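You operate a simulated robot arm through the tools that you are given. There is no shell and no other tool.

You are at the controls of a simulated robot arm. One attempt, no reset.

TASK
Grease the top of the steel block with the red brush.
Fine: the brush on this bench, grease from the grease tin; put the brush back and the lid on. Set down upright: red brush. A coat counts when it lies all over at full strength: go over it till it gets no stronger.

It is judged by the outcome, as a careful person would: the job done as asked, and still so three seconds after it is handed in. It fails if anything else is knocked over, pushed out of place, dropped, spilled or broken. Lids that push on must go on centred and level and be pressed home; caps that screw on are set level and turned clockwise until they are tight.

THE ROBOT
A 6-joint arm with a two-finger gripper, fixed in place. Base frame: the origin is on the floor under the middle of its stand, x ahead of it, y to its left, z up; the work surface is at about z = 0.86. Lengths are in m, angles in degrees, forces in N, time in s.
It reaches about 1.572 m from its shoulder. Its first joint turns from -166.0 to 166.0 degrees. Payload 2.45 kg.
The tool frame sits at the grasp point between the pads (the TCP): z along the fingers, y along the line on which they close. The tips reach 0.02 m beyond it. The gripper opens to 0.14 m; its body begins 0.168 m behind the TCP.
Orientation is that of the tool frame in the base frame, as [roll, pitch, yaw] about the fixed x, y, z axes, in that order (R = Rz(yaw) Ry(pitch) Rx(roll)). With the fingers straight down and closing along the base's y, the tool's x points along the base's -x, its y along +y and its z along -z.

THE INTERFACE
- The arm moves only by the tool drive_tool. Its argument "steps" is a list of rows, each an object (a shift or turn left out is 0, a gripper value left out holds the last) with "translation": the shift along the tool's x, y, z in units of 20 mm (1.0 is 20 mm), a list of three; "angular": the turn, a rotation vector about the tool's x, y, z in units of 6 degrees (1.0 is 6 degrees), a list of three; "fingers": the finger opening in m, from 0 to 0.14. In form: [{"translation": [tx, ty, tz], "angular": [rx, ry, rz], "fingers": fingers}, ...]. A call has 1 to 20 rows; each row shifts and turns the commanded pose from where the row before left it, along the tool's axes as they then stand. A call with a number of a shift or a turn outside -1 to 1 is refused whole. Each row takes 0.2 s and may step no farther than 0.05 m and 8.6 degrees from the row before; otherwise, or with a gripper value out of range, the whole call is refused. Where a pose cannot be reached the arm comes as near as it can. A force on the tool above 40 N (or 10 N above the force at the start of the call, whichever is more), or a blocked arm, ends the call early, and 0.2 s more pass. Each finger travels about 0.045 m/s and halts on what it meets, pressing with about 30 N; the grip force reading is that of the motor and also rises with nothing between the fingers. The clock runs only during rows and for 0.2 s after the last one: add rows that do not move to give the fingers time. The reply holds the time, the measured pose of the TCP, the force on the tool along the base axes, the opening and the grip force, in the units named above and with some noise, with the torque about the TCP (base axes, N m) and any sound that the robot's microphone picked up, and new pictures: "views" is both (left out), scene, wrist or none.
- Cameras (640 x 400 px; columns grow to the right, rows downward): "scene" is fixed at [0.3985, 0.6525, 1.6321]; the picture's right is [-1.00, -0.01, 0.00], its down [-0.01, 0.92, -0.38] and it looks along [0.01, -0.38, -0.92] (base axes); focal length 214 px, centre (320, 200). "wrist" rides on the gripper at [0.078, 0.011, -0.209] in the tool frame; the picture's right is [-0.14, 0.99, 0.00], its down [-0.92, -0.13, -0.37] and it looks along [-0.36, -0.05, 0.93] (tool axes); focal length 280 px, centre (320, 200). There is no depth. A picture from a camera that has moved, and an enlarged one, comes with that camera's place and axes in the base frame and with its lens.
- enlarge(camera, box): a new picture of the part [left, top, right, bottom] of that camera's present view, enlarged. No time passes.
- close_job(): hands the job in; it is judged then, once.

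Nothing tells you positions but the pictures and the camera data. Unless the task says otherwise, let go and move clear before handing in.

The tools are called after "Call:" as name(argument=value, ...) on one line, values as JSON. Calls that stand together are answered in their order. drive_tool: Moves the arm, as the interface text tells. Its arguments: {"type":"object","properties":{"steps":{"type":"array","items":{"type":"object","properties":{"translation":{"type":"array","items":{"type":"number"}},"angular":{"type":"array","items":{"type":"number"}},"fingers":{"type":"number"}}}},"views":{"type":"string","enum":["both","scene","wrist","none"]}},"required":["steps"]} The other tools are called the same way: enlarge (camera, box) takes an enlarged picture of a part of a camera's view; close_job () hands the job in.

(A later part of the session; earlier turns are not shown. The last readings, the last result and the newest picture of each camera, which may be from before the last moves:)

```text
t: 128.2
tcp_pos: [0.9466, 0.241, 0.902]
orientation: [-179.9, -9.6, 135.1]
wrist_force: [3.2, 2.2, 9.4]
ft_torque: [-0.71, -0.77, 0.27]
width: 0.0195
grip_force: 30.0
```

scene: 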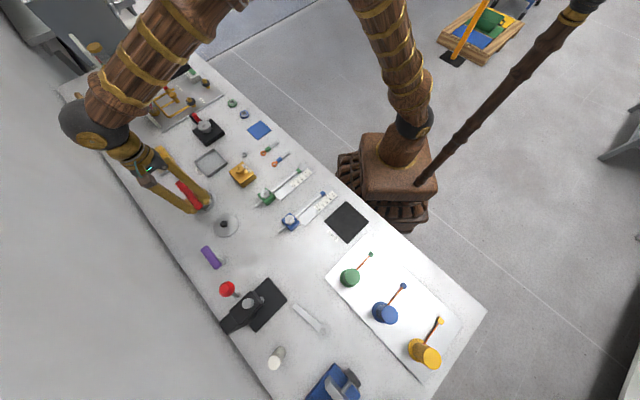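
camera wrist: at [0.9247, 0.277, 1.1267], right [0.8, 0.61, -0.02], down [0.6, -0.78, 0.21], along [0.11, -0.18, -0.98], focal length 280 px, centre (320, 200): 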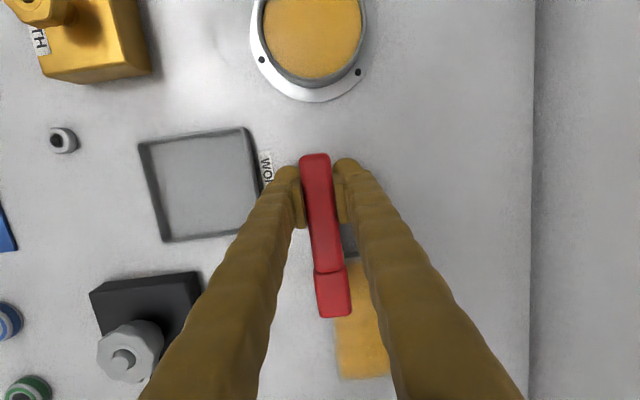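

Call:
drive_tool(steps=[{"translation": [0.0043, 0.25, -0.0246]}, {"translation": [0, 0.5, 0]}, {"translation": [0, 0.5, 0]}, {"translation": [0, 0.5, 0]}, {}], views="none")

Call:
drive_tool(steps=[{"translation": [0, 0.5, 0]}, {"translation": [0, 0.5, 0]}, {"translation": [0, 0.5, 0]}, {}], views="none")

```text
t: 129.4
tcp_pos: [0.9712, 0.2641, 0.902]
orientation: [-180.0, -9.6, 134.9]
wrist_force: [-3.9, -3.4, 11.3]
ft_torque: [-0.64, -0.55, -0.34]
width: 0.0194
grip_force: 30.0
```

```text
t: 130.4
tcp_pos: [0.9929, 0.2852, 0.9007]
orientation: [-180.0, -9.7, 135.0]
wrist_force: [-1.2, -1.7, 5.2]
ft_torque: [-0.24, -0.21, -0.16]
width: 0.0195
grip_force: 30.7
```

Good contact throughout. I continue with a zigzag of sideways sweeps, advancing 20 mm toward the far end each time.

Call:
drive_tool(steps=[{"translation": [-0.4928, 0, -0.0847]}, {"translation": [-0.4928, 0, -0.0847]}, {"translation": [0, -0.4786, 0]}, {"translation": [0, -0.4786, 0]}, {"translation": [0, -0.4786, 0]}, {"translation": [0, -0.4786, 0]}, {}], views="none")

Call:
drive_tool(steps=[{"translation": [0, -0.4786, 0]}, {"translation": [0, -0.4786, 0]}, {"translation": [0, -0.4786, 0]}, {}], views="none")

Call:
drive_tool(steps=[{"translation": [-0.4928, 0, -0.0847]}, {"translation": [-0.4928, 0, -0.0847]}, {"translation": [0, 0.4786, 0]}, {"translation": [0, 0.4786, 0]}, {"translation": [0, 0.4786, 0]}, {"translation": [0, 0.4786, 0]}, {}], views="none")

```text
t: 132.0
tcp_pos: [0.9796, 0.2451, 0.9033]
orientation: [180.0, -9.8, 135.1]
wrist_force: [0.0, 0.4, -1.3]
ft_torque: [0.06, 0.01, 0.0]
width: 0.0195
grip_force: 30.3
```

```text
t: 133.0
tcp_pos: [0.9588, 0.2244, 0.9028]
orientation: [180.0, -9.9, 135.0]
wrist_force: [-0.8, 0.1, -1.1]
ft_torque: [0.07, 0.07, 0.0]
width: 0.0197
grip_force: 29.5
```

```text
t: 134.6
tcp_pos: [1.0009, 0.2364, 0.9043]
orientation: [180.0, -9.8, 135.0]
wrist_force: [0.3, 0.8, -1.6]
ft_torque: [0.07, 0.06, -0.02]
width: 0.0196
grip_force: 29.9
```

Call:
drive_tool(steps=[{"angular": [0, 0.1, 0]}, {}], views="none")

Call:
drive_tool(steps=[{"angular": [0, 0.05, 0]}, {}], views="wrist")

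Call:
enlarge(camera="wrist", box=[220, 120, 420, 400])

```text
t: 135.2
tcp_pos: [1.0004, 0.2375, 0.9026]
orientation: [-180.0, -10.3, 135.1]
wrist_force: [-0.3, 0.0, -0.6]
ft_torque: [0.05, 0.07, 0.0]
width: 0.0196
grip_force: 29.5
```

```text
t: 135.8
tcp_pos: [1.0009, 0.2374, 0.9029]
orientation: [-180.0, -10.6, 135.0]
wrist_force: [0.3, -0.3, -1.8]
ft_torque: [0.08, 0.09, -0.02]
width: 0.0196
grip_force: 30.2
camera wrist: at [0.9812, 0.2709, 1.1236], right [0.8, 0.61, -0.03], down [0.6, -0.78, 0.19], along [0.1, -0.17, -0.98], focal length 280 px, centre (320, 200)
```

wrist: 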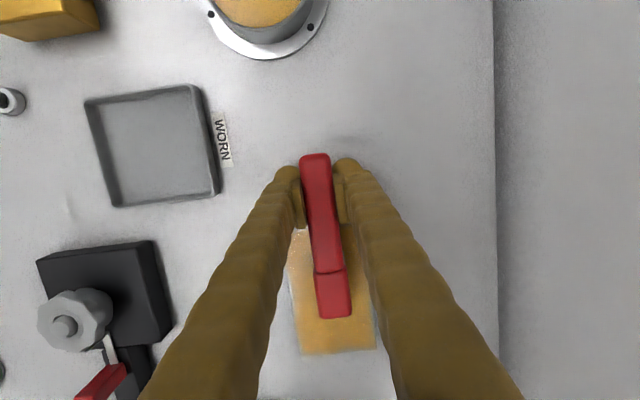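

```text
1.43 times, centred on (320, 260) of wrist
camera zoom: at [0.9812, 0.2709, 1.1236], right [0.8, 0.61, -0.03], down [0.6, -0.78, 0.19], along [0.1, -0.17, -0.98], focal length 401 px, centre (320, 114)
```

zoom: 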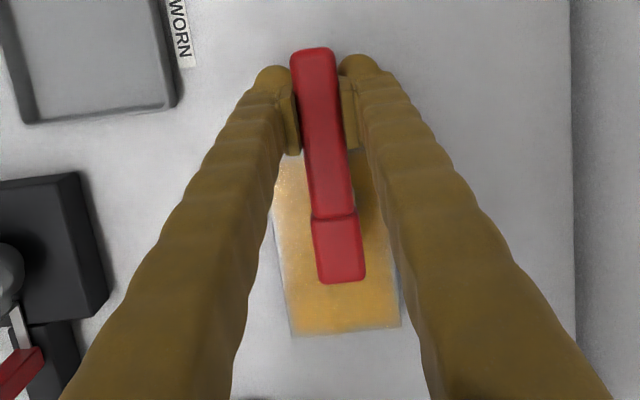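

The light grip pivot keeps costing me contact. I'll set the brush standing on the middle of the block and re-grip it closer to the head with the gripper vertical; first ease down to touch.

Call:
drive_tool(steps=[{"translation": [-0.0046, 0, 0.0246]}, {}], views="none")

Call:
drive_tool(steps=[{"translation": [-0.0046, 0, 0.0246]}, {}], views="none")

Call:
drive_tool(steps=[{"translation": [-0.0046, 0, 0.0246]}, {}], views="none")

```text
t: 136.4
tcp_pos: [1.0009, 0.2359, 0.9027]
orientation: [179.9, -10.7, 135.1]
wrist_force: [1.2, -3.1, 9.3]
ft_torque: [-0.76, -0.7, -0.09]
width: 0.0196
grip_force: 30.1
```

```text
t: 137.0
tcp_pos: [0.9992, 0.237, 0.902]
orientation: [180.0, -10.7, 135.1]
wrist_force: [-1.6, 0.6, 12.3]
ft_torque: [-0.54, -0.55, -0.07]
width: 0.0194
grip_force: 29.8
```

```text
t: 137.6
tcp_pos: [1.0012, 0.2361, 0.902]
orientation: [-179.9, -10.6, 135.1]
wrist_force: [-4.8, 5.6, 13.1]
ft_torque: [-0.41, -0.41, 0.05]
width: 0.0196
grip_force: 30.1
```

Call:
drive_tool(steps=[{"translation": [0.0074, 0, -0.0393]}, {}, {"fingers": 0.036}, {}, {}])

Call:
enlarge(camera="wrist", box=[220, 120, 420, 400])

Call:
enlarge(camera="scene", box=[120, 130, 200, 190])

```text
t: 138.8
tcp_pos: [1.0009, 0.2366, 0.9014]
orientation: [179.9, -10.7, 135.1]
wrist_force: [0.1, -0.4, 0.3]
ft_torque: [0.02, 0.0, 0.02]
width: 0.0357
grip_force: 0.1
camera wrist: at [0.9815, 0.271, 1.1222], right [0.8, 0.61, -0.03], down [0.6, -0.78, 0.19], along [0.1, -0.17, -0.98], focal length 280 px, centre (320, 200)
```

scene: 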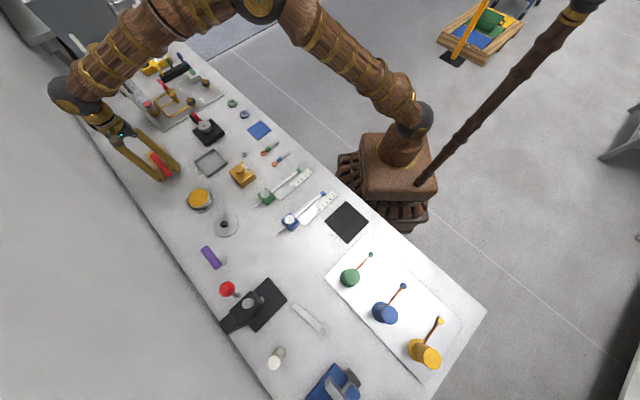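
wrist: 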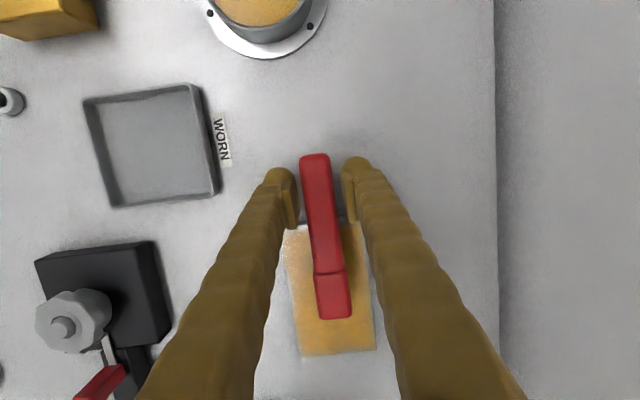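

```text
1.43 times, centred on (320, 260) of wrist
camera zoom: at [0.9815, 0.271, 1.1222], right [0.8, 0.61, -0.03], down [0.6, -0.78, 0.19], along [0.1, -0.17, -0.98], focal length 401 px, centre (320, 114)
```

zoom: 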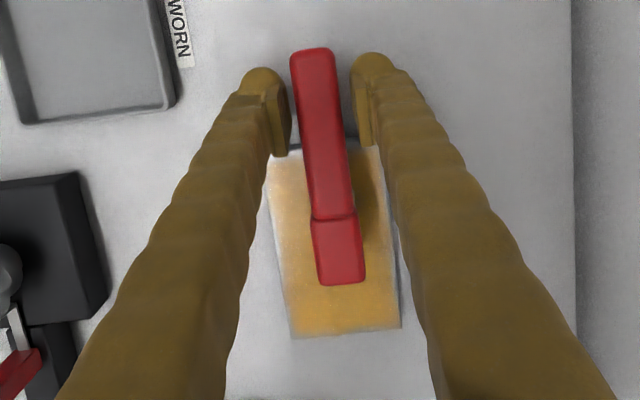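

```text
6.67 times, centred on (160, 160) of scene
camera zoom: at [0.3985, 0.6525, 1.6321], right [-1.0, -0.01, 0.0], down [-0.01, 0.92, -0.38], along [0.01, -0.38, -0.92], focal length 1430 px, centre (1387, 467)
```

zoom: 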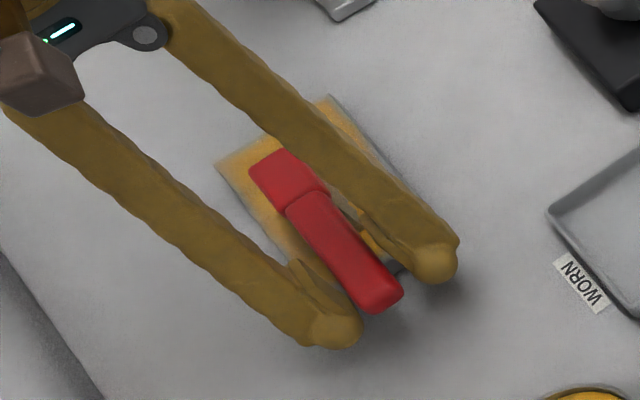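

The brush stands steadily on its bristles on the block. I straighten the gripper to vertical around the handle and shift 34 mm toward the head before re-gripping.

Call:
drive_tool(steps=[{"angular": [0, -0.8875, 0]}, {"angular": [0, -0.8875, 0]}, {"translation": [0, 0, -0.2]}, {"translation": [-0.85, 0, 0]}, {"translation": [-0.85, 0, 0]}, {}])

Call:
enlarge(camera="wrist", box=[220, 100, 420, 300])

Call:
enlarge(camera="scene", box=[120, 130, 200, 190])

```text
t: 140.2
tcp_pos: [1.0248, 0.2124, 0.9056]
orientation: [-179.9, 0.0, 135.1]
wrist_force: [0.2, 0.5, 1.7]
ft_torque: [0.02, 0.0, -0.02]
width: 0.0358
grip_force: 0.1
camera wrist: at [0.9776, 0.275, 1.1158], right [0.8, 0.6, 0.0], down [0.56, -0.74, 0.37], along [0.22, -0.29, -0.93], focal length 280 px, centre (320, 200)
```

scene: 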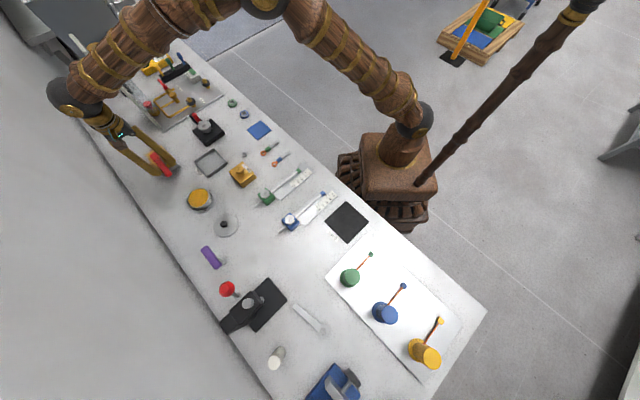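
wrist: 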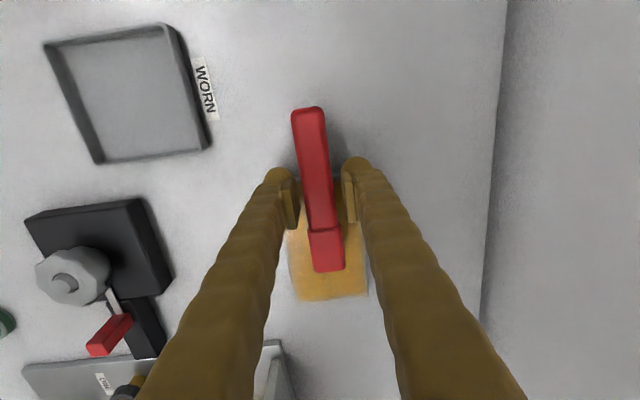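

```text
2.00 times, centred on (320, 200) of wrist
camera zoom: at [0.9776, 0.275, 1.1158], right [0.8, 0.6, 0.0], down [0.56, -0.74, 0.37], along [0.22, -0.29, -0.93], focal length 561 px, centre (320, 200)
```

zoom: 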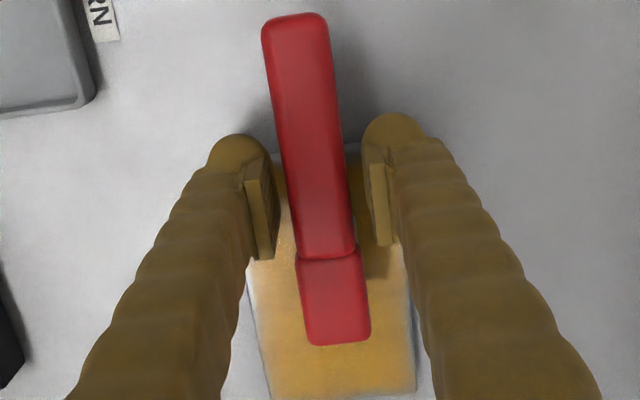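

```text
6.67 times, centred on (160, 160) of scene
camera zoom: at [0.3985, 0.6525, 1.6321], right [-1.0, -0.01, 0.0], down [-0.01, 0.92, -0.38], along [0.01, -0.38, -0.92], focal length 1430 px, centre (1387, 467)
```

zoom: 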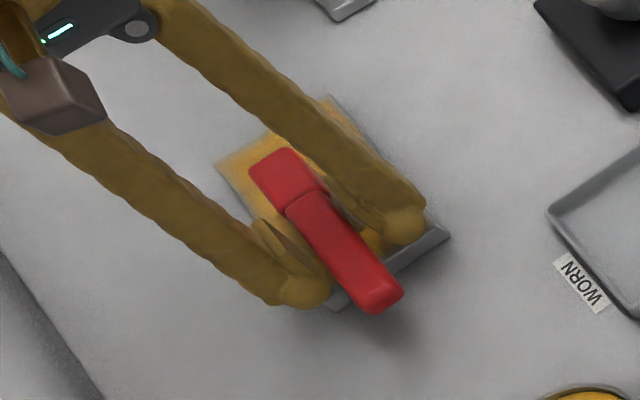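

The gripper is vertical and centred on the handle just behind the head. Closing.

Call:
drive_tool(steps=[{"fingers": 0.0}, {}, {}, {}], views="none")

Call:
enlarge(camera="wrist", box=[220, 100, 420, 300])

```text
t: 141.2
tcp_pos: [1.0251, 0.2122, 0.9066]
orientation: [-180.0, 0.0, 135.1]
wrist_force: [0.3, -0.1, 0.4]
ft_torque: [-0.01, -0.01, -0.03]
width: 0.0198
grip_force: 30.1
```

```text
2.00 times, centred on (320, 200) of wrist
camera zoom: at [0.9775, 0.275, 1.1157], right [0.8, 0.6, 0.0], down [0.56, -0.74, 0.37], along [0.22, -0.29, -0.93], focal length 561 px, centre (320, 200)
```

zoom: 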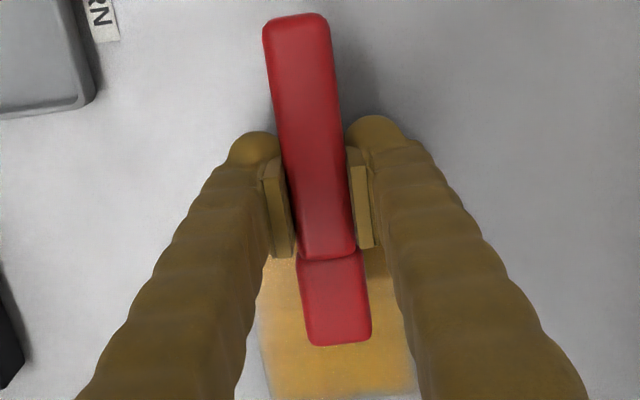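

Firm grip right behind the head now. I press lightly and stroke toward the far end.

Call:
drive_tool(steps=[{"translation": [0, 0, 0.03]}, {"translation": [-0.583, 0, 0]}, {"translation": [-0.583, 0, 0]}, {"translation": [-0.583, 0, 0]}, {}], views="none")

Call:
drive_tool(steps=[{"translation": [-0.583, 0, 0]}, {"translation": [-0.583, 0, 0]}, {"translation": [-0.583, 0, 0]}, {}], views="none")

```text
t: 142.4
tcp_pos: [1.0494, 0.1877, 0.9049]
orientation: [180.0, 0.0, 135.0]
wrist_force: [-4.5, 4.2, 17.3]
ft_torque: [-0.32, -0.28, -0.02]
width: 0.0197
grip_force: 30.2
```

```text
t: 143.4
tcp_pos: [1.074, 0.1626, 0.9052]
orientation: [-180.0, 0.0, 135.1]
wrist_force: [-0.9, -1.6, 4.3]
ft_torque: [-0.09, -0.06, -0.08]
width: 0.0194
grip_force: 29.6
```

Call:
enlarge(camera="wrist", box=[220, 100, 420, 300])

Call:
enlarge(camera="scene", box=[110, 120, 190, 180])

```text
2.00 times, centred on (320, 200) of wrist
camera zoom: at [1.0266, 0.2265, 1.1155], right [0.8, 0.6, 0.0], down [0.56, -0.74, 0.37], along [0.22, -0.29, -0.93], focal length 561 px, centre (320, 200)
```

zoom: 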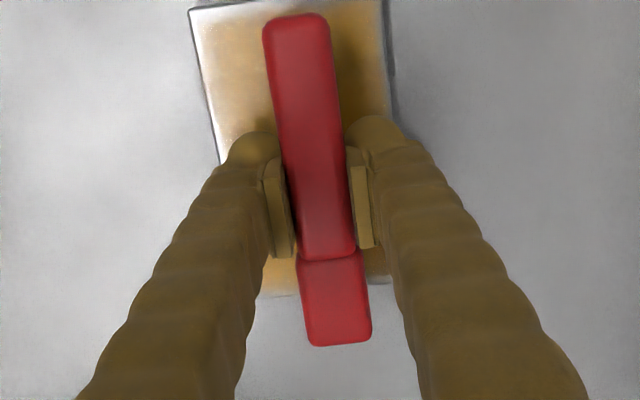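

```text
6.67 times, centred on (150, 150) of scene
camera zoom: at [0.3985, 0.6525, 1.6321], right [-1.0, -0.01, 0.0], down [-0.01, 0.92, -0.38], along [0.01, -0.38, -0.92], focal length 1430 px, centre (1453, 533)
```

zoom: 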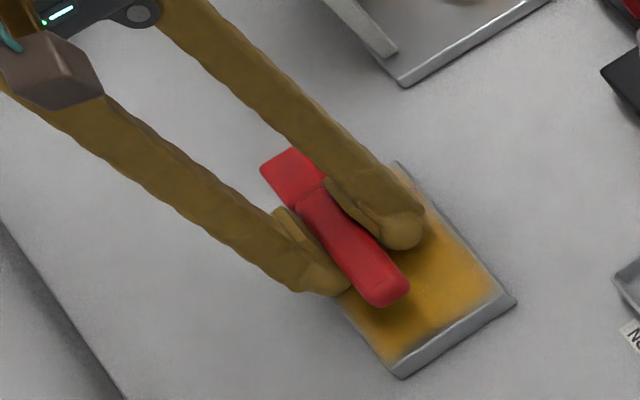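

Call:
drive_tool(steps=[{"angular": [0, 0.2, 0]}, {"translation": [0, 0.65, 0]}, {"translation": [0, 0.65, 0]}, {}], views="none")

Call:
drive_tool(steps=[{"translation": [0, -0.5, 0]}, {"translation": [0, -0.5, 0]}, {"translation": [0, -0.5, 0]}, {}], views="none")

Call:
drive_tool(steps=[{"translation": [0, -0.5, 0]}, {"translation": [0, -0.5, 0]}, {"translation": [0, -0.6, 0]}, {}], views="none")

```text
t: 144.4
tcp_pos: [1.0922, 0.1815, 0.9054]
orientation: [-180.0, -1.2, 135.1]
wrist_force: [-4.6, -1.5, 9.9]
ft_torque: [-0.38, -0.34, -0.22]
width: 0.0195
grip_force: 29.7
```

```text
t: 145.4
tcp_pos: [1.0722, 0.1613, 0.9055]
orientation: [-180.0, -1.2, 135.0]
wrist_force: [2.6, 2.3, 10.7]
ft_torque: [-0.31, -0.32, 0.1]
width: 0.0197
grip_force: 29.8
```

```text
t: 146.4
tcp_pos: [1.049, 0.1382, 0.9048]
orientation: [179.9, -1.1, 135.2]
wrist_force: [4.8, 4.1, 22.4]
ft_torque: [-0.36, -0.5, 0.15]
width: 0.0198
grip_force: 30.1
```

Contact is steady across the far end. I ease off a little and draw along the left edge toward the near end.

Call:
drive_tool(steps=[{"translation": [0, 0, -0.04]}, {"translation": [0.611, 0, 0.0128]}, {"translation": [0.611, 0, 0.0128]}, {"translation": [0.611, 0, 0.0128]}, {}], views="none")

Call:
drive_tool(steps=[{"translation": [0.611, 0, 0.0128]}, {"translation": [0.611, 0, 0.0128]}, {"translation": [0.611, 0, 0.0128]}, {}], views="none")

Call:
drive_tool(steps=[{"translation": [0.611, 0, 0.0128]}, {"translation": [0.611, 0, 0.0128]}, {"translation": [0.611, 0, 0.0128]}, {}], views="wrist")

Call:
enlarge(camera="wrist", box=[220, 140, 420, 340])

```text
t: 147.6
tcp_pos: [1.0231, 0.1641, 0.9052]
orientation: [-180.0, -1.2, 135.1]
wrist_force: [0.0, -0.5, -0.1]
ft_torque: [0.01, 0.03, 0.0]
width: 0.02
grip_force: 30.1
```

```text
t: 148.6
tcp_pos: [0.9981, 0.1878, 0.905]
orientation: [-180.0, -1.3, 135.0]
wrist_force: [0.8, -0.6, -0.1]
ft_torque: [0.03, 0.05, -0.03]
width: 0.0193
grip_force: 29.9
```

```text
t: 149.6
tcp_pos: [0.9696, 0.2135, 0.9049]
orientation: [-180.0, -1.1, 135.0]
wrist_force: [0.2, -0.6, -0.5]
ft_torque: [0.04, 0.02, 0.04]
width: 0.0196
grip_force: 29.6
camera wrist: at [0.926, 0.2738, 1.1168], right [0.8, 0.6, 0.0], down [0.57, -0.75, 0.35], along [0.21, -0.28, -0.94], focal length 280 px, centre (320, 200)
```

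wrist: 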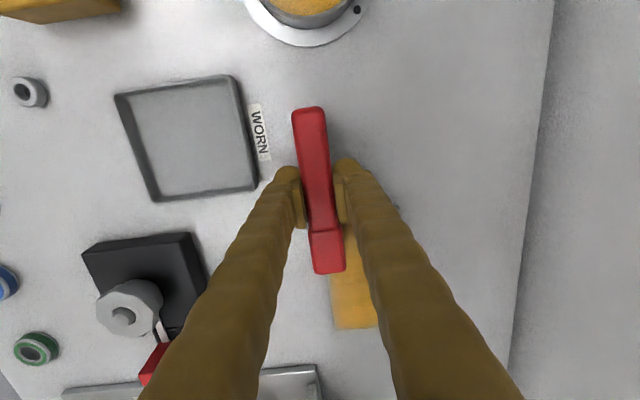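

```text
2.00 times, centred on (320, 240) of wrist
camera zoom: at [0.926, 0.2738, 1.1168], right [0.8, 0.6, 0.0], down [0.57, -0.75, 0.35], along [0.21, -0.28, -0.94], focal length 561 px, centre (320, 120)
```

zoom: 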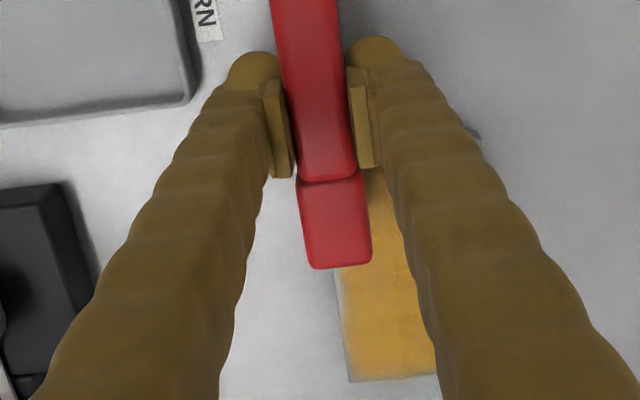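

Call:
drive_tool(steps=[{"translation": [0, 0, 0.03]}, {}], views="none")

Call:
drive_tool(steps=[{"translation": [0, 0, 0.025]}, {}], views="none")

```text
t: 150.2
tcp_pos: [0.9712, 0.2144, 0.9048]
orientation: [-179.9, -1.1, 135.0]
wrist_force: [-0.5, -0.3, -0.8]
ft_torque: [0.03, 0.02, -0.01]
width: 0.0197
grip_force: 29.8
```

```text
t: 150.8
tcp_pos: [0.9707, 0.2156, 0.9049]
orientation: [-179.9, -1.2, 135.0]
wrist_force: [-1.6, -2.0, 7.3]
ft_torque: [-0.15, -0.12, -0.08]
width: 0.0195
grip_force: 30.1
```

Call:
drive_tool(steps=[{"translation": [0.25, 0, 0.005]}, {"translation": [0.25, 0, 0.005]}, {"translation": [0, 0.533, 0]}, {"translation": [0, 0.533, 0]}, {"translation": [0, 0.533, 0]}, {}], views="none")

Call:
drive_tool(steps=[{"translation": [0, 0.533, 0]}, {"translation": [0, 0.533, 0]}, {"translation": [0, 0.533, 0]}, {}], views="wrist")

Call:
enlarge(camera="wrist", box=[220, 140, 420, 340])

```text
t: 152.2
tcp_pos: [0.9862, 0.2447, 0.9045]
orientation: [-179.9, -1.1, 134.9]
wrist_force: [-0.6, -1.4, 3.1]
ft_torque: [-0.13, -0.14, -0.08]
width: 0.0198
grip_force: 30.4
```

```text
t: 153.2
tcp_pos: [1.0089, 0.2682, 0.9049]
orientation: [-179.9, -1.2, 135.1]
wrist_force: [-3.9, -0.9, 7.6]
ft_torque: [-0.24, -0.11, -0.09]
width: 0.0196
grip_force: 29.8
camera wrist: at [0.9648, 0.3281, 1.116], right [0.8, 0.6, 0.0], down [0.57, -0.75, 0.35], along [0.21, -0.28, -0.94], focal length 280 px, centre (320, 200)
```

wrist: 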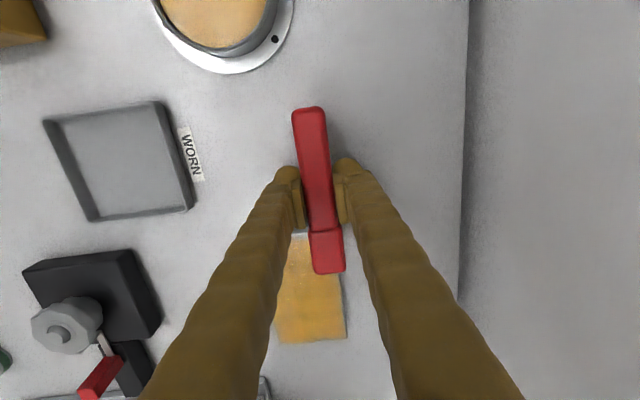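

```text
2.00 times, centred on (320, 240) of wrist
camera zoom: at [0.9648, 0.3281, 1.116], right [0.8, 0.6, 0.0], down [0.57, -0.75, 0.35], along [0.21, -0.28, -0.94], focal length 561 px, centre (320, 120)
```

zoom: 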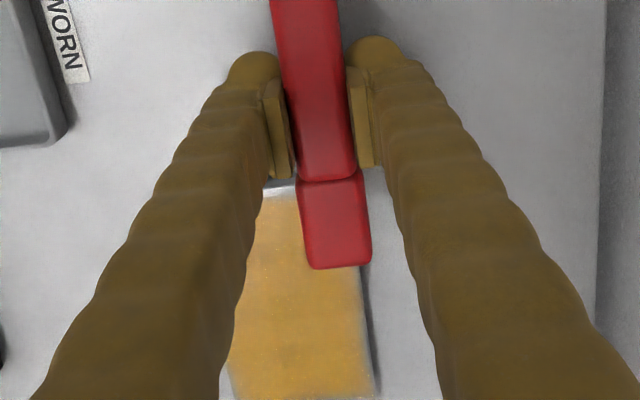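

Contact is steady. Now a push along the right edge to the far end, then a sweep and a draw back along the middle.

Call:
drive_tool(steps=[{"translation": [0, 0.15, 0]}, {"translation": [-0.6, 0, -0.0126]}, {"translation": [-0.6, 0, -0.0126]}, {"translation": [-0.6, 0, -0.0126]}, {"translation": [-0.6, 0, -0.0126]}, {}], views="none")

Call:
drive_tool(steps=[{"translation": [-0.6, 0, -0.0126]}, {"translation": [-0.6, 0, -0.0126]}, {"translation": [-0.6, 0, -0.0126]}, {"translation": [-0.6, 0, -0.0126]}, {"translation": [-0.6, 0, -0.0126]}, {"translation": [-0.6, 0, -0.0126]}, {}], views="wrist")

Call:
enlarge(camera="wrist", box=[220, 80, 420, 280])

```text
t: 154.6
tcp_pos: [1.0456, 0.2355, 0.9038]
orientation: [179.9, -1.2, 135.0]
wrist_force: [-2.4, 1.1, 8.4]
ft_torque: [-0.12, -0.05, -0.01]
width: 0.0199
grip_force: 29.3
```

```text
t: 156.2
tcp_pos: [1.0976, 0.1847, 0.9061]
orientation: [180.0, -1.2, 135.1]
wrist_force: [0.3, 0.1, -0.7]
ft_torque: [0.01, 0.0, -0.02]
width: 0.0196
grip_force: 29.5
camera wrist: at [1.0521, 0.2451, 1.1166], right [0.8, 0.6, 0.0], down [0.57, -0.75, 0.35], along [0.21, -0.28, -0.94], focal length 280 px, centre (320, 200)
```

wrist: 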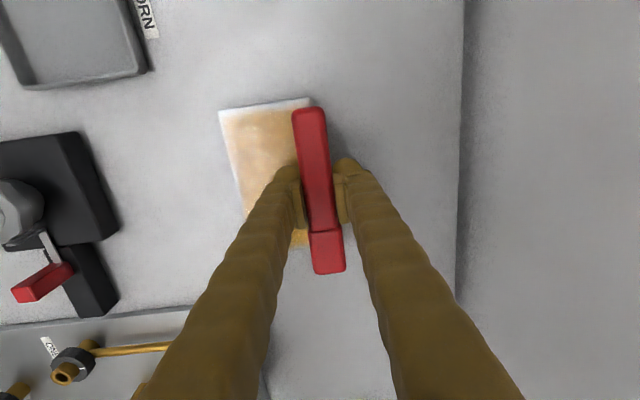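

```text
2.00 times, centred on (320, 180) of wrist
camera zoom: at [1.0521, 0.2451, 1.1166], right [0.8, 0.6, 0.0], down [0.57, -0.75, 0.35], along [0.21, -0.28, -0.94], focal length 561 px, centre (320, 240)
```

zoom: 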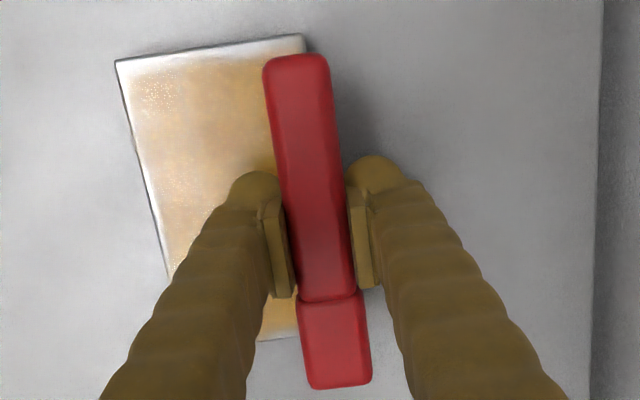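

The near-left quadrant still looks thin. I reload again, re-levelling the head by 1.8°.

Call:
drive_tool(steps=[{"translation": [0.02, 0, -0.95]}, {"translation": [0.02, 0, -0.95]}, {"translation": [0.02, 0, -0.95]}, {"translation": [0.02, 0, -0.95]}, {"angular": [0, 0.3, 0]}, {"translation": [0.973, -0.16, 0.051]}, {"translation": [0.973, -0.16, 0.051]}, {"translation": [0.973, -0.16, 0.051]}, {"translation": [0.973, -0.16, 0.051]}, {"translation": [0.973, -0.16, 0.051]}, {"translation": [0.973, -0.16, 0.051]}, {"translation": [0.973, -0.16, 0.051]}, {"translation": [0.973, -0.16, 0.051]}, {"translation": [0.973, -0.16, 0.051]}, {}], views="none")

Call:
drive_tool(steps=[{"translation": [0.973, -0.16, 0.051]}, {"translation": [0.973, -0.16, 0.051]}, {"translation": [0.973, -0.16, 0.051]}, {"translation": [0.973, -0.16, 0.051]}, {"translation": [0.973, -0.16, 0.051]}, {"translation": [0.973, -0.16, 0.051]}, {"translation": [0.973, -0.16, 0.051]}, {"translation": [0.973, -0.16, 0.051]}, {}], views="both")

Call:
enlarge(camera="wrist", box=[220, 80, 420, 280])

Call:
enlarge(camera="scene", box=[120, 130, 200, 190])

```text
t: 159.4
tcp_pos: [0.9508, 0.2892, 0.9802]
orientation: [180.0, -3.0, 134.9]
wrist_force: [-0.1, -0.3, -0.8]
ft_torque: [0.0, 0.05, 0.0]
width: 0.0196
grip_force: 30.6
```

```text
t: 161.4
tcp_pos: [0.8206, 0.3805, 0.9823]
orientation: [-179.9, -3.0, 135.1]
wrist_force: [0.6, -0.6, -1.4]
ft_torque: [0.03, 0.01, -0.04]
width: 0.0195
grip_force: 30.0
camera wrist: at [0.7802, 0.4362, 1.1955], right [0.8, 0.6, -0.01], down [0.57, -0.75, 0.32], along [0.19, -0.26, -0.95], focal length 280 px, centre (320, 200)
```

scene: 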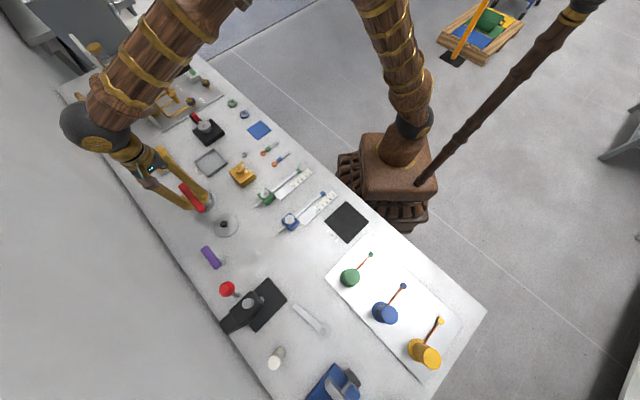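
wrist: 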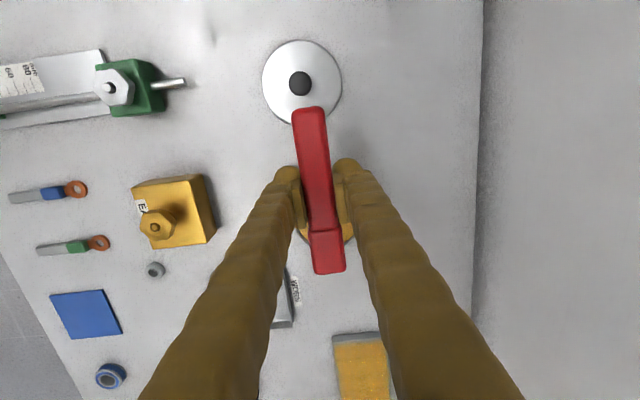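

```text
2.00 times, centred on (320, 180) of wrist
camera zoom: at [0.7802, 0.4362, 1.1955], right [0.8, 0.6, -0.01], down [0.57, -0.75, 0.32], along [0.19, -0.26, -0.95], focal length 561 px, centre (320, 240)
```

zoom: 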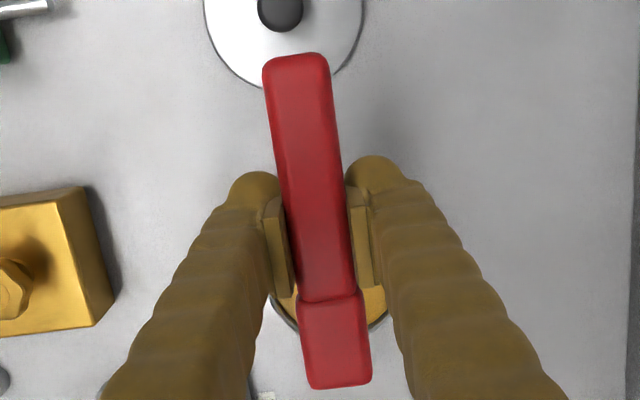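

```text
6.67 times, centred on (160, 160) of scene
camera zoom: at [0.3985, 0.6525, 1.6321], right [-1.0, -0.01, 0.0], down [-0.01, 0.92, -0.38], along [0.01, -0.38, -0.92], focal length 1430 px, centre (1387, 467)
```

zoom: 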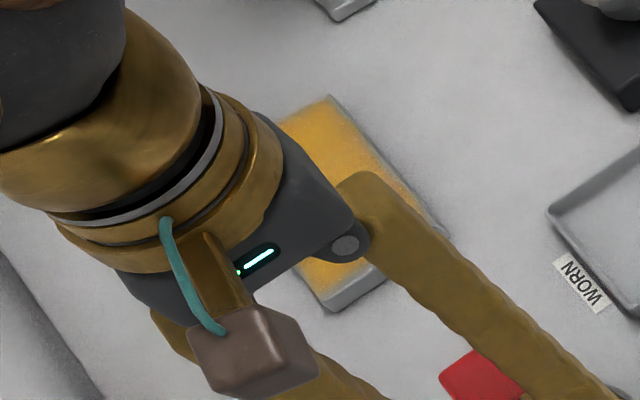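

Call:
drive_tool(steps=[{"translation": [-0.0405, 0, 0.7727]}, {"translation": [-0.0405, 0, 0.7727]}, {"translation": [-0.0405, 0, 0.7727]}, {"translation": [-0.0405, 0, 0.7727]}, {}], views="wrist")

Call:
drive_tool(steps=[{"translation": [-0.0026, 0, 0.05]}, {}], views="none")

Call:
drive_tool(steps=[{"translation": [-0.0026, 0, 0.05]}, {}], views="none")

Call:
drive_tool(steps=[{"translation": [-0.0013, 0, 0.025]}, {}], views="none")

```text
t: 162.6
tcp_pos: [0.8227, 0.3826, 0.921]
orientation: [179.8, -3.0, 135.1]
wrist_force: [-7.0, -2.3, 26.3]
ft_torque: [-0.27, -0.38, -0.13]
width: 0.0195
grip_force: 29.9
camera wrist: at [0.7828, 0.4375, 1.1342], right [0.8, 0.6, -0.01], down [0.57, -0.75, 0.32], along [0.19, -0.26, -0.95], focal length 280 px, centre (320, 200)
```

wrist: 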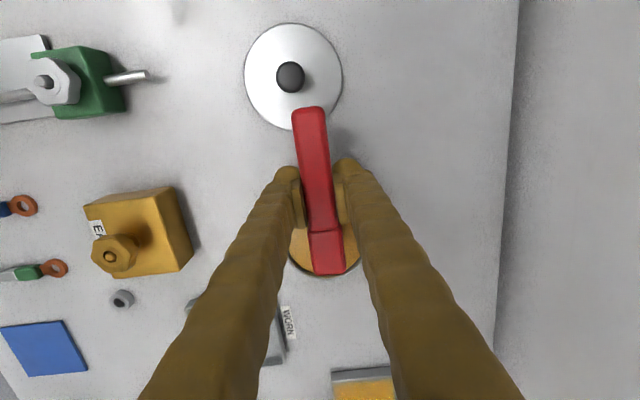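

```text
t: 163.2
tcp_pos: [0.8215, 0.3814, 0.9182]
orientation: [179.9, -3.1, 135.1]
wrist_force: [-5.8, 6.1, 25.3]
ft_torque: [-0.08, -0.44, 0.06]
width: 0.0193
grip_force: 29.7
```

```text
t: 163.8
tcp_pos: [0.8235, 0.3815, 0.9186]
orientation: [180.0, -3.0, 135.1]
wrist_force: [-7.5, 8.0, 23.1]
ft_torque: [0.03, -0.4, 0.17]
width: 0.0196
grip_force: 29.9
```

```text
t: 164.4
tcp_pos: [0.8227, 0.3812, 0.9183]
orientation: [179.9, -3.0, 135.1]
wrist_force: [-3.2, 10.0, 21.5]
ft_torque: [0.06, -0.53, 0.2]
width: 0.0198
grip_force: 29.7
```

That's an early, off-centre contact (26 N) – a fingertip or the head has met the tin's rim. I lift straight off and inspect.

Call:
drive_tool(steps=[{"translation": [0.026, 0, -0.5]}, {"translation": [0.042, 0, -0.8]}, {"translation": [0.042, 0, -0.8]}, {}])

Call:
enlarge(camera="wrist", box=[220, 80, 420, 280])

Call:
enlarge(camera="scene", box=[140, 160, 240, 235])

```text
t: 165.4
tcp_pos: [0.825, 0.3805, 0.9574]
orientation: [-180.0, -3.0, 135.1]
wrist_force: [0.2, -1.1, -1.4]
ft_torque: [0.04, 0.01, 0.04]
width: 0.0196
grip_force: 30.0
camera wrist: at [0.7839, 0.4353, 1.1717], right [0.8, 0.6, -0.01], down [0.57, -0.75, 0.32], along [0.19, -0.26, -0.95], focal length 280 px, centre (320, 200)
```

scene: 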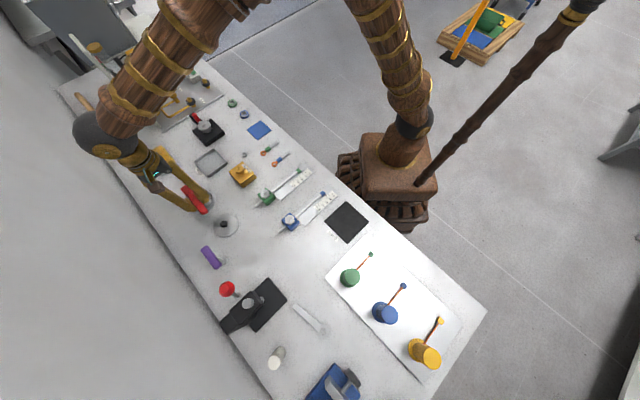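
wrist: 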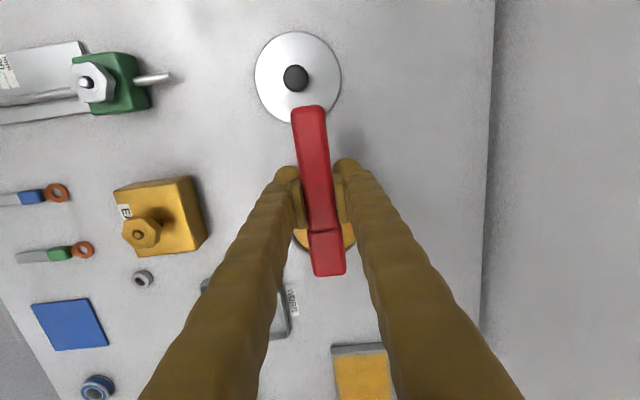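

```text
2.00 times, centred on (320, 180) of wrist
camera zoom: at [0.7839, 0.4353, 1.1717], right [0.8, 0.6, -0.01], down [0.57, -0.75, 0.32], along [0.19, -0.26, -0.95], focal length 561 px, centre (320, 240)
```

zoom: 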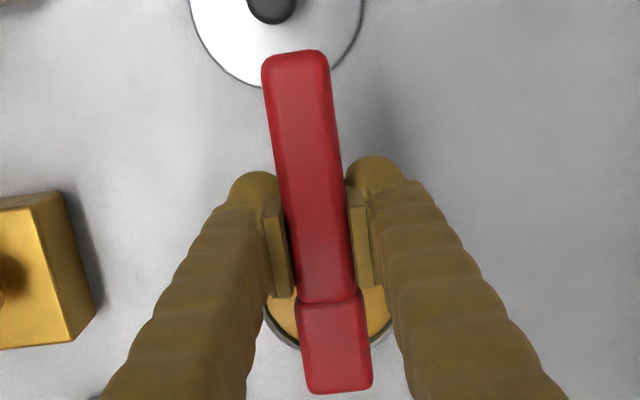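

```text
5.33 times, centred on (190, 198) of scene
camera zoom: at [0.3985, 0.6525, 1.6321], right [-1.0, -0.01, 0.0], down [-0.01, 0.92, -0.38], along [0.01, -0.38, -0.92], focal length 1144 px, centre (1013, 213)
```

zoom: 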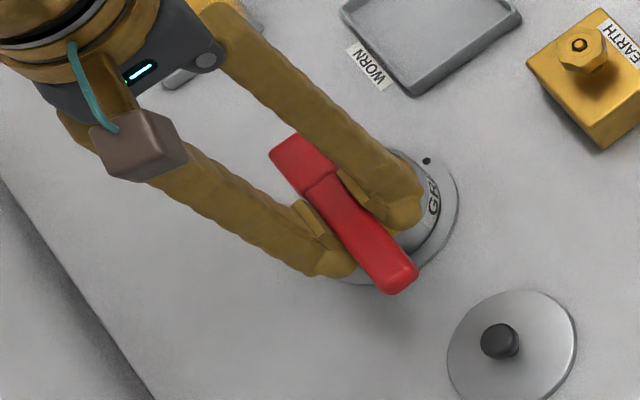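

The near corner of the bristles had caught the tin's inner rim (I had offset the dip too far), which pivoted the brush; nothing is displaced. I re-level by 3.8°, centre the head in the tin, and dip carefully.

Call:
drive_tool(steps=[{"angular": [0, 0.63, 0]}, {"translation": [-0.3475, 0, -0.0414]}, {"translation": [-0.076, 0, 0.637]}, {"translation": [-0.076, 0, 0.637]}, {"translation": [-0.076, 0, 0.637]}, {}], views="wrist")

Call:
enlarge(camera="wrist", box=[220, 120, 420, 300])

Call:
enlarge(camera="scene", box=[160, 170, 230, 225])

```text
t: 166.8
tcp_pos: [0.8264, 0.3781, 0.9197]
orientation: [-179.9, -6.8, 135.1]
wrist_force: [0.5, 0.1, -0.6]
ft_torque: [0.01, 0.01, -0.03]
width: 0.0193
grip_force: 30.5
camera wrist: at [0.7964, 0.4226, 1.1379], right [0.8, 0.6, -0.02], down [0.59, -0.77, 0.26], along [0.14, -0.21, -0.97], focal length 280 px, centre (320, 200)
```

wrist: 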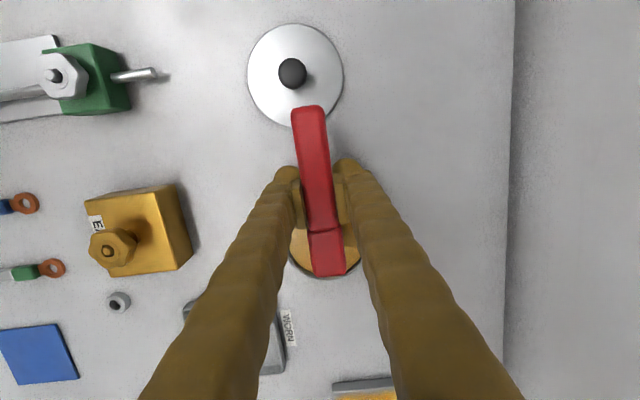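

```text
2.22 times, centred on (320, 210) of wrist
camera zoom: at [0.7964, 0.4226, 1.1379], right [0.8, 0.6, -0.02], down [0.59, -0.77, 0.26], along [0.14, -0.21, -0.97], focal length 623 px, centre (320, 178)
```

zoom: 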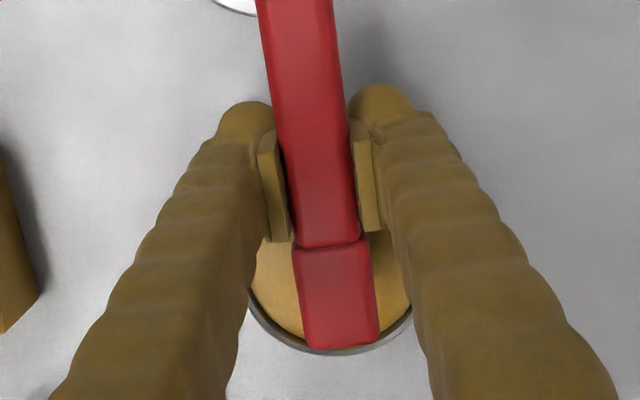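

```text
7.27 times, centred on (195, 198) of scene
camera zoom: at [0.3985, 0.6525, 1.6321], right [-1.0, -0.01, 0.0], down [-0.01, 0.92, -0.38], along [0.01, -0.38, -0.92], focal length 1560 px, centre (1229, 218)
```

zoom: 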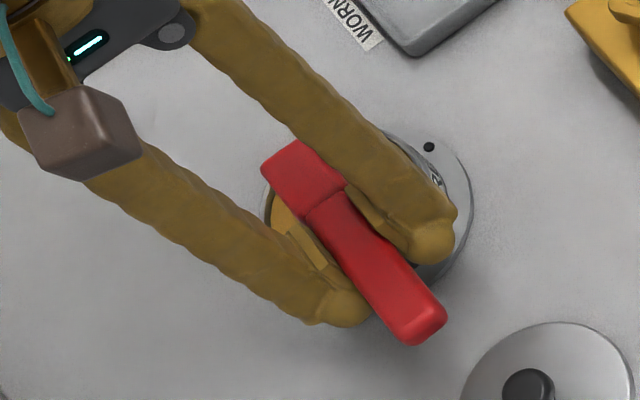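

Call:
drive_tool(steps=[{"translation": [-0.006, 0, 0.05]}, {}], views="none")

Call:
drive_tool(steps=[{"translation": [-0.006, 0, 0.05]}, {}], views="none")

Call:
drive_tool(steps=[{"translation": [-0.003, 0, 0.025]}, {}], views="none")

```text
t: 167.4
tcp_pos: [0.8269, 0.3767, 0.9209]
orientation: [180.0, -6.9, 135.1]
wrist_force: [0.0, 0.0, -2.4]
ft_torque: [0.06, 0.04, 0.03]
width: 0.0195
grip_force: 30.1
```

```text
t: 168.0
tcp_pos: [0.827, 0.3778, 0.9185]
orientation: [180.0, -6.8, 135.1]
wrist_force: [0.1, 0.3, -1.1]
ft_torque: [0.03, 0.01, 0.01]
width: 0.0196
grip_force: 30.0
```

```text
t: 168.6
tcp_pos: [0.8281, 0.3764, 0.9193]
orientation: [180.0, -6.8, 135.1]
wrist_force: [-0.1, 0.4, -1.0]
ft_torque: [0.02, 0.03, 0.01]
width: 0.0196
grip_force: 29.6
```

Call:
drive_tool(steps=[{"translation": [-0.003, 0, 0.025]}, {}], views="none")

Call:
drive_tool(steps=[{"translation": [-0.003, 0, 0.025]}, {}], views="none")

Call:
drive_tool(steps=[{"translation": [-0.003, 0, 0.025]}, {}], views="none")

```text
t: 169.2
tcp_pos: [0.8266, 0.3769, 0.9166]
orientation: [-180.0, -6.8, 135.1]
wrist_force: [-0.1, 1.0, -1.6]
ft_torque: [0.05, 0.01, 0.0]
width: 0.0193
grip_force: 30.3
```

```text
t: 169.8
tcp_pos: [0.8278, 0.376, 0.918]
orientation: [180.0, -6.8, 135.1]
wrist_force: [0.8, 0.6, -1.8]
ft_torque: [0.0, 0.04, 0.0]
width: 0.0196
grip_force: 29.8
```

```text
t: 170.4
tcp_pos: [0.8278, 0.3756, 0.9173]
orientation: [180.0, -6.9, 135.0]
wrist_force: [-0.2, 1.8, 2.4]
ft_torque: [-0.1, -0.11, -0.04]
width: 0.0194
grip_force: 30.2
```

Call:
drive_tool(steps=[{"translation": [-0.002, 0, 0.015]}, {}, {}, {"translation": [0.0933, 0, -0.782]}, {"translation": [0.0933, 0, -0.782]}, {"translation": [0.0933, 0, -0.782]}, {"translation": [0.0933, 0, -0.782]}, {"translation": [-0.9488, -0.0573, -0.1131]}, {"translation": [-0.9488, -0.0573, -0.1131]}, {"translation": [-0.9488, -0.0573, -0.1131]}, {"translation": [-0.9488, -0.0573, -0.1131]}, {"translation": [-0.9488, -0.0573, -0.1131]}, {"translation": [-0.9488, -0.0573, -0.1131]}, {"translation": [-0.9488, -0.0573, -0.1131]}, {"translation": [-0.9488, -0.0573, -0.1131]}, {"translation": [-0.9488, -0.0573, -0.1131]}, {"translation": [-0.9488, -0.0573, -0.1131]}, {"translation": [-0.9488, -0.0573, -0.1131]}, {}], views="none")

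Call:
drive_tool(steps=[{"translation": [-0.0864, 0, 0.7249]}, {"translation": [-0.0864, 0, 0.7249]}, {"translation": [-0.0864, 0, 0.7249]}, {"translation": [-0.0864, 0, 0.7249]}, {"translation": [-0.0864, 0, 0.7249]}, {}], views="wrist")

Call:
enlarge(camera="wrist", box=[240, 200, 420, 360])

Call:
drive_tool(steps=[{"translation": [-0.006, 0, 0.05]}, {}], views="none")

Call:
drive_tool(steps=[{"translation": [-0.003, 0, 0.025]}, {}], views="none")

```text
t: 174.4
tcp_pos: [0.9695, 0.2193, 0.9804]
orientation: [-180.0, -6.8, 135.1]
wrist_force: [0.0, -0.7, -1.1]
ft_torque: [0.01, 0.03, 0.02]
width: 0.0195
grip_force: 30.1
```

```text
t: 175.8
tcp_pos: [0.9679, 0.2191, 0.9051]
orientation: [-180.0, -6.8, 135.1]
wrist_force: [-0.3, -1.1, 1.3]
ft_torque: [-0.07, -0.06, -0.04]
width: 0.0196
grip_force: 30.1
camera wrist: at [0.9382, 0.2646, 1.123], right [0.8, 0.6, -0.02], down [0.59, -0.77, 0.26], along [0.14, -0.21, -0.97], focal length 280 px, centre (320, 200)
```

wrist: 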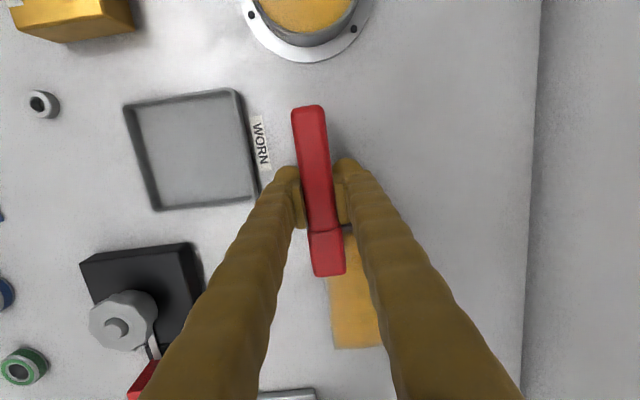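

```text
2.50 times, centred on (330, 280) of wrist
camera zoom: at [0.9382, 0.2646, 1.123], right [0.8, 0.6, -0.02], down [0.59, -0.77, 0.26], along [0.14, -0.21, -0.97], focal length 701 px, centre (295, 0)
```

zoom: 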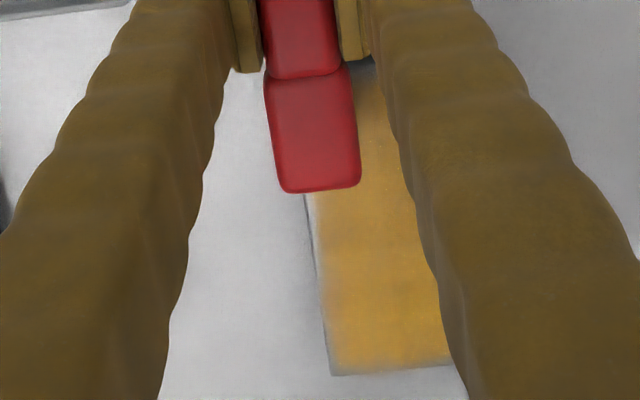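

```text
t: 176.4
tcp_pos: [0.9687, 0.2193, 0.9052]
orientation: [180.0, -6.8, 135.1]
wrist_force: [-2.3, 1.7, 6.4]
ft_torque: [-0.26, -0.28, -0.04]
width: 0.0196
grip_force: 29.9
```

```text
t: 177.0
tcp_pos: [0.9684, 0.2202, 0.9046]
orientation: [-180.0, -6.8, 135.1]
wrist_force: [0.4, 2.0, 14.5]
ft_torque: [-0.64, -0.7, 0.1]
width: 0.0197
grip_force: 30.3
```

Good contact at the near-left corner. I ease off a bit and run a boustrophedon raster over the whole block.

Call:
drive_tool(steps=[{"translation": [0.0024, 0, -0.02]}, {"translation": [-0.5958, 0, -0.071]}, {"translation": [-0.5958, 0, -0.071]}, {"translation": [-0.5958, 0, -0.071]}, {"translation": [-0.5958, 0, -0.071]}, {}], views="none")

Call:
drive_tool(steps=[{"translation": [-0.5958, 0, -0.071]}, {"translation": [-0.5958, 0, -0.071]}, {"translation": [-0.5958, 0, -0.071]}, {"translation": [-0.5958, 0, -0.071]}, {"translation": [-0.5958, 0, -0.071]}, {}], views="none")

```text
t: 178.4
tcp_pos: [1.0022, 0.1857, 0.9051]
orientation: [180.0, -6.8, 135.0]
wrist_force: [-0.3, -0.6, -0.9]
ft_torque: [0.03, 0.03, -0.01]
width: 0.0195
grip_force: 30.2
```

```text
t: 179.8
tcp_pos: [1.0444, 0.1457, 0.9072]
orientation: [-179.9, -6.9, 135.0]
wrist_force: [0.7, -0.8, -0.3]
ft_torque: [0.06, 0.01, -0.02]
width: 0.0195
grip_force: 29.7
```

Call:
drive_tool(steps=[{}, {}, {}, {}, {}], views="none")

```text
t: 181.0
tcp_pos: [1.0453, 0.1439, 0.906]
orientation: [180.0, -6.8, 135.0]
wrist_force: [-0.1, -0.3, -1.0]
ft_torque: [0.0, 0.04, 0.03]
width: 0.0195
grip_force: 30.6
```

Call:
drive_tool(steps=[{"translation": [-0.003, 0, 0.025]}, {}], views="none")

Call:
drive_tool(steps=[{"translation": [-0.003, 0, 0.025]}, {}], views="none")

Call:
drive_tool(steps=[{"translation": [-0.003, 0, 0.025]}, {}], views="none")

```text
t: 181.6
tcp_pos: [1.0437, 0.1438, 0.9052]
orientation: [179.9, -6.9, 135.1]
wrist_force: [-0.7, -0.4, -0.4]
ft_torque: [0.01, 0.05, -0.02]
width: 0.0196
grip_force: 30.4
```

```text
t: 182.2
tcp_pos: [1.0462, 0.1435, 0.9049]
orientation: [180.0, -6.8, 135.1]
wrist_force: [1.1, -0.6, -2.2]
ft_torque: [0.01, 0.03, 0.02]
width: 0.0194
grip_force: 29.6
```

```text
t: 182.8
tcp_pos: [1.0448, 0.1418, 0.906]
orientation: [179.9, -6.8, 135.1]
wrist_force: [-1.6, 1.8, 4.9]
ft_torque: [-0.19, -0.17, 0.02]
width: 0.0199
grip_force: 30.2
```

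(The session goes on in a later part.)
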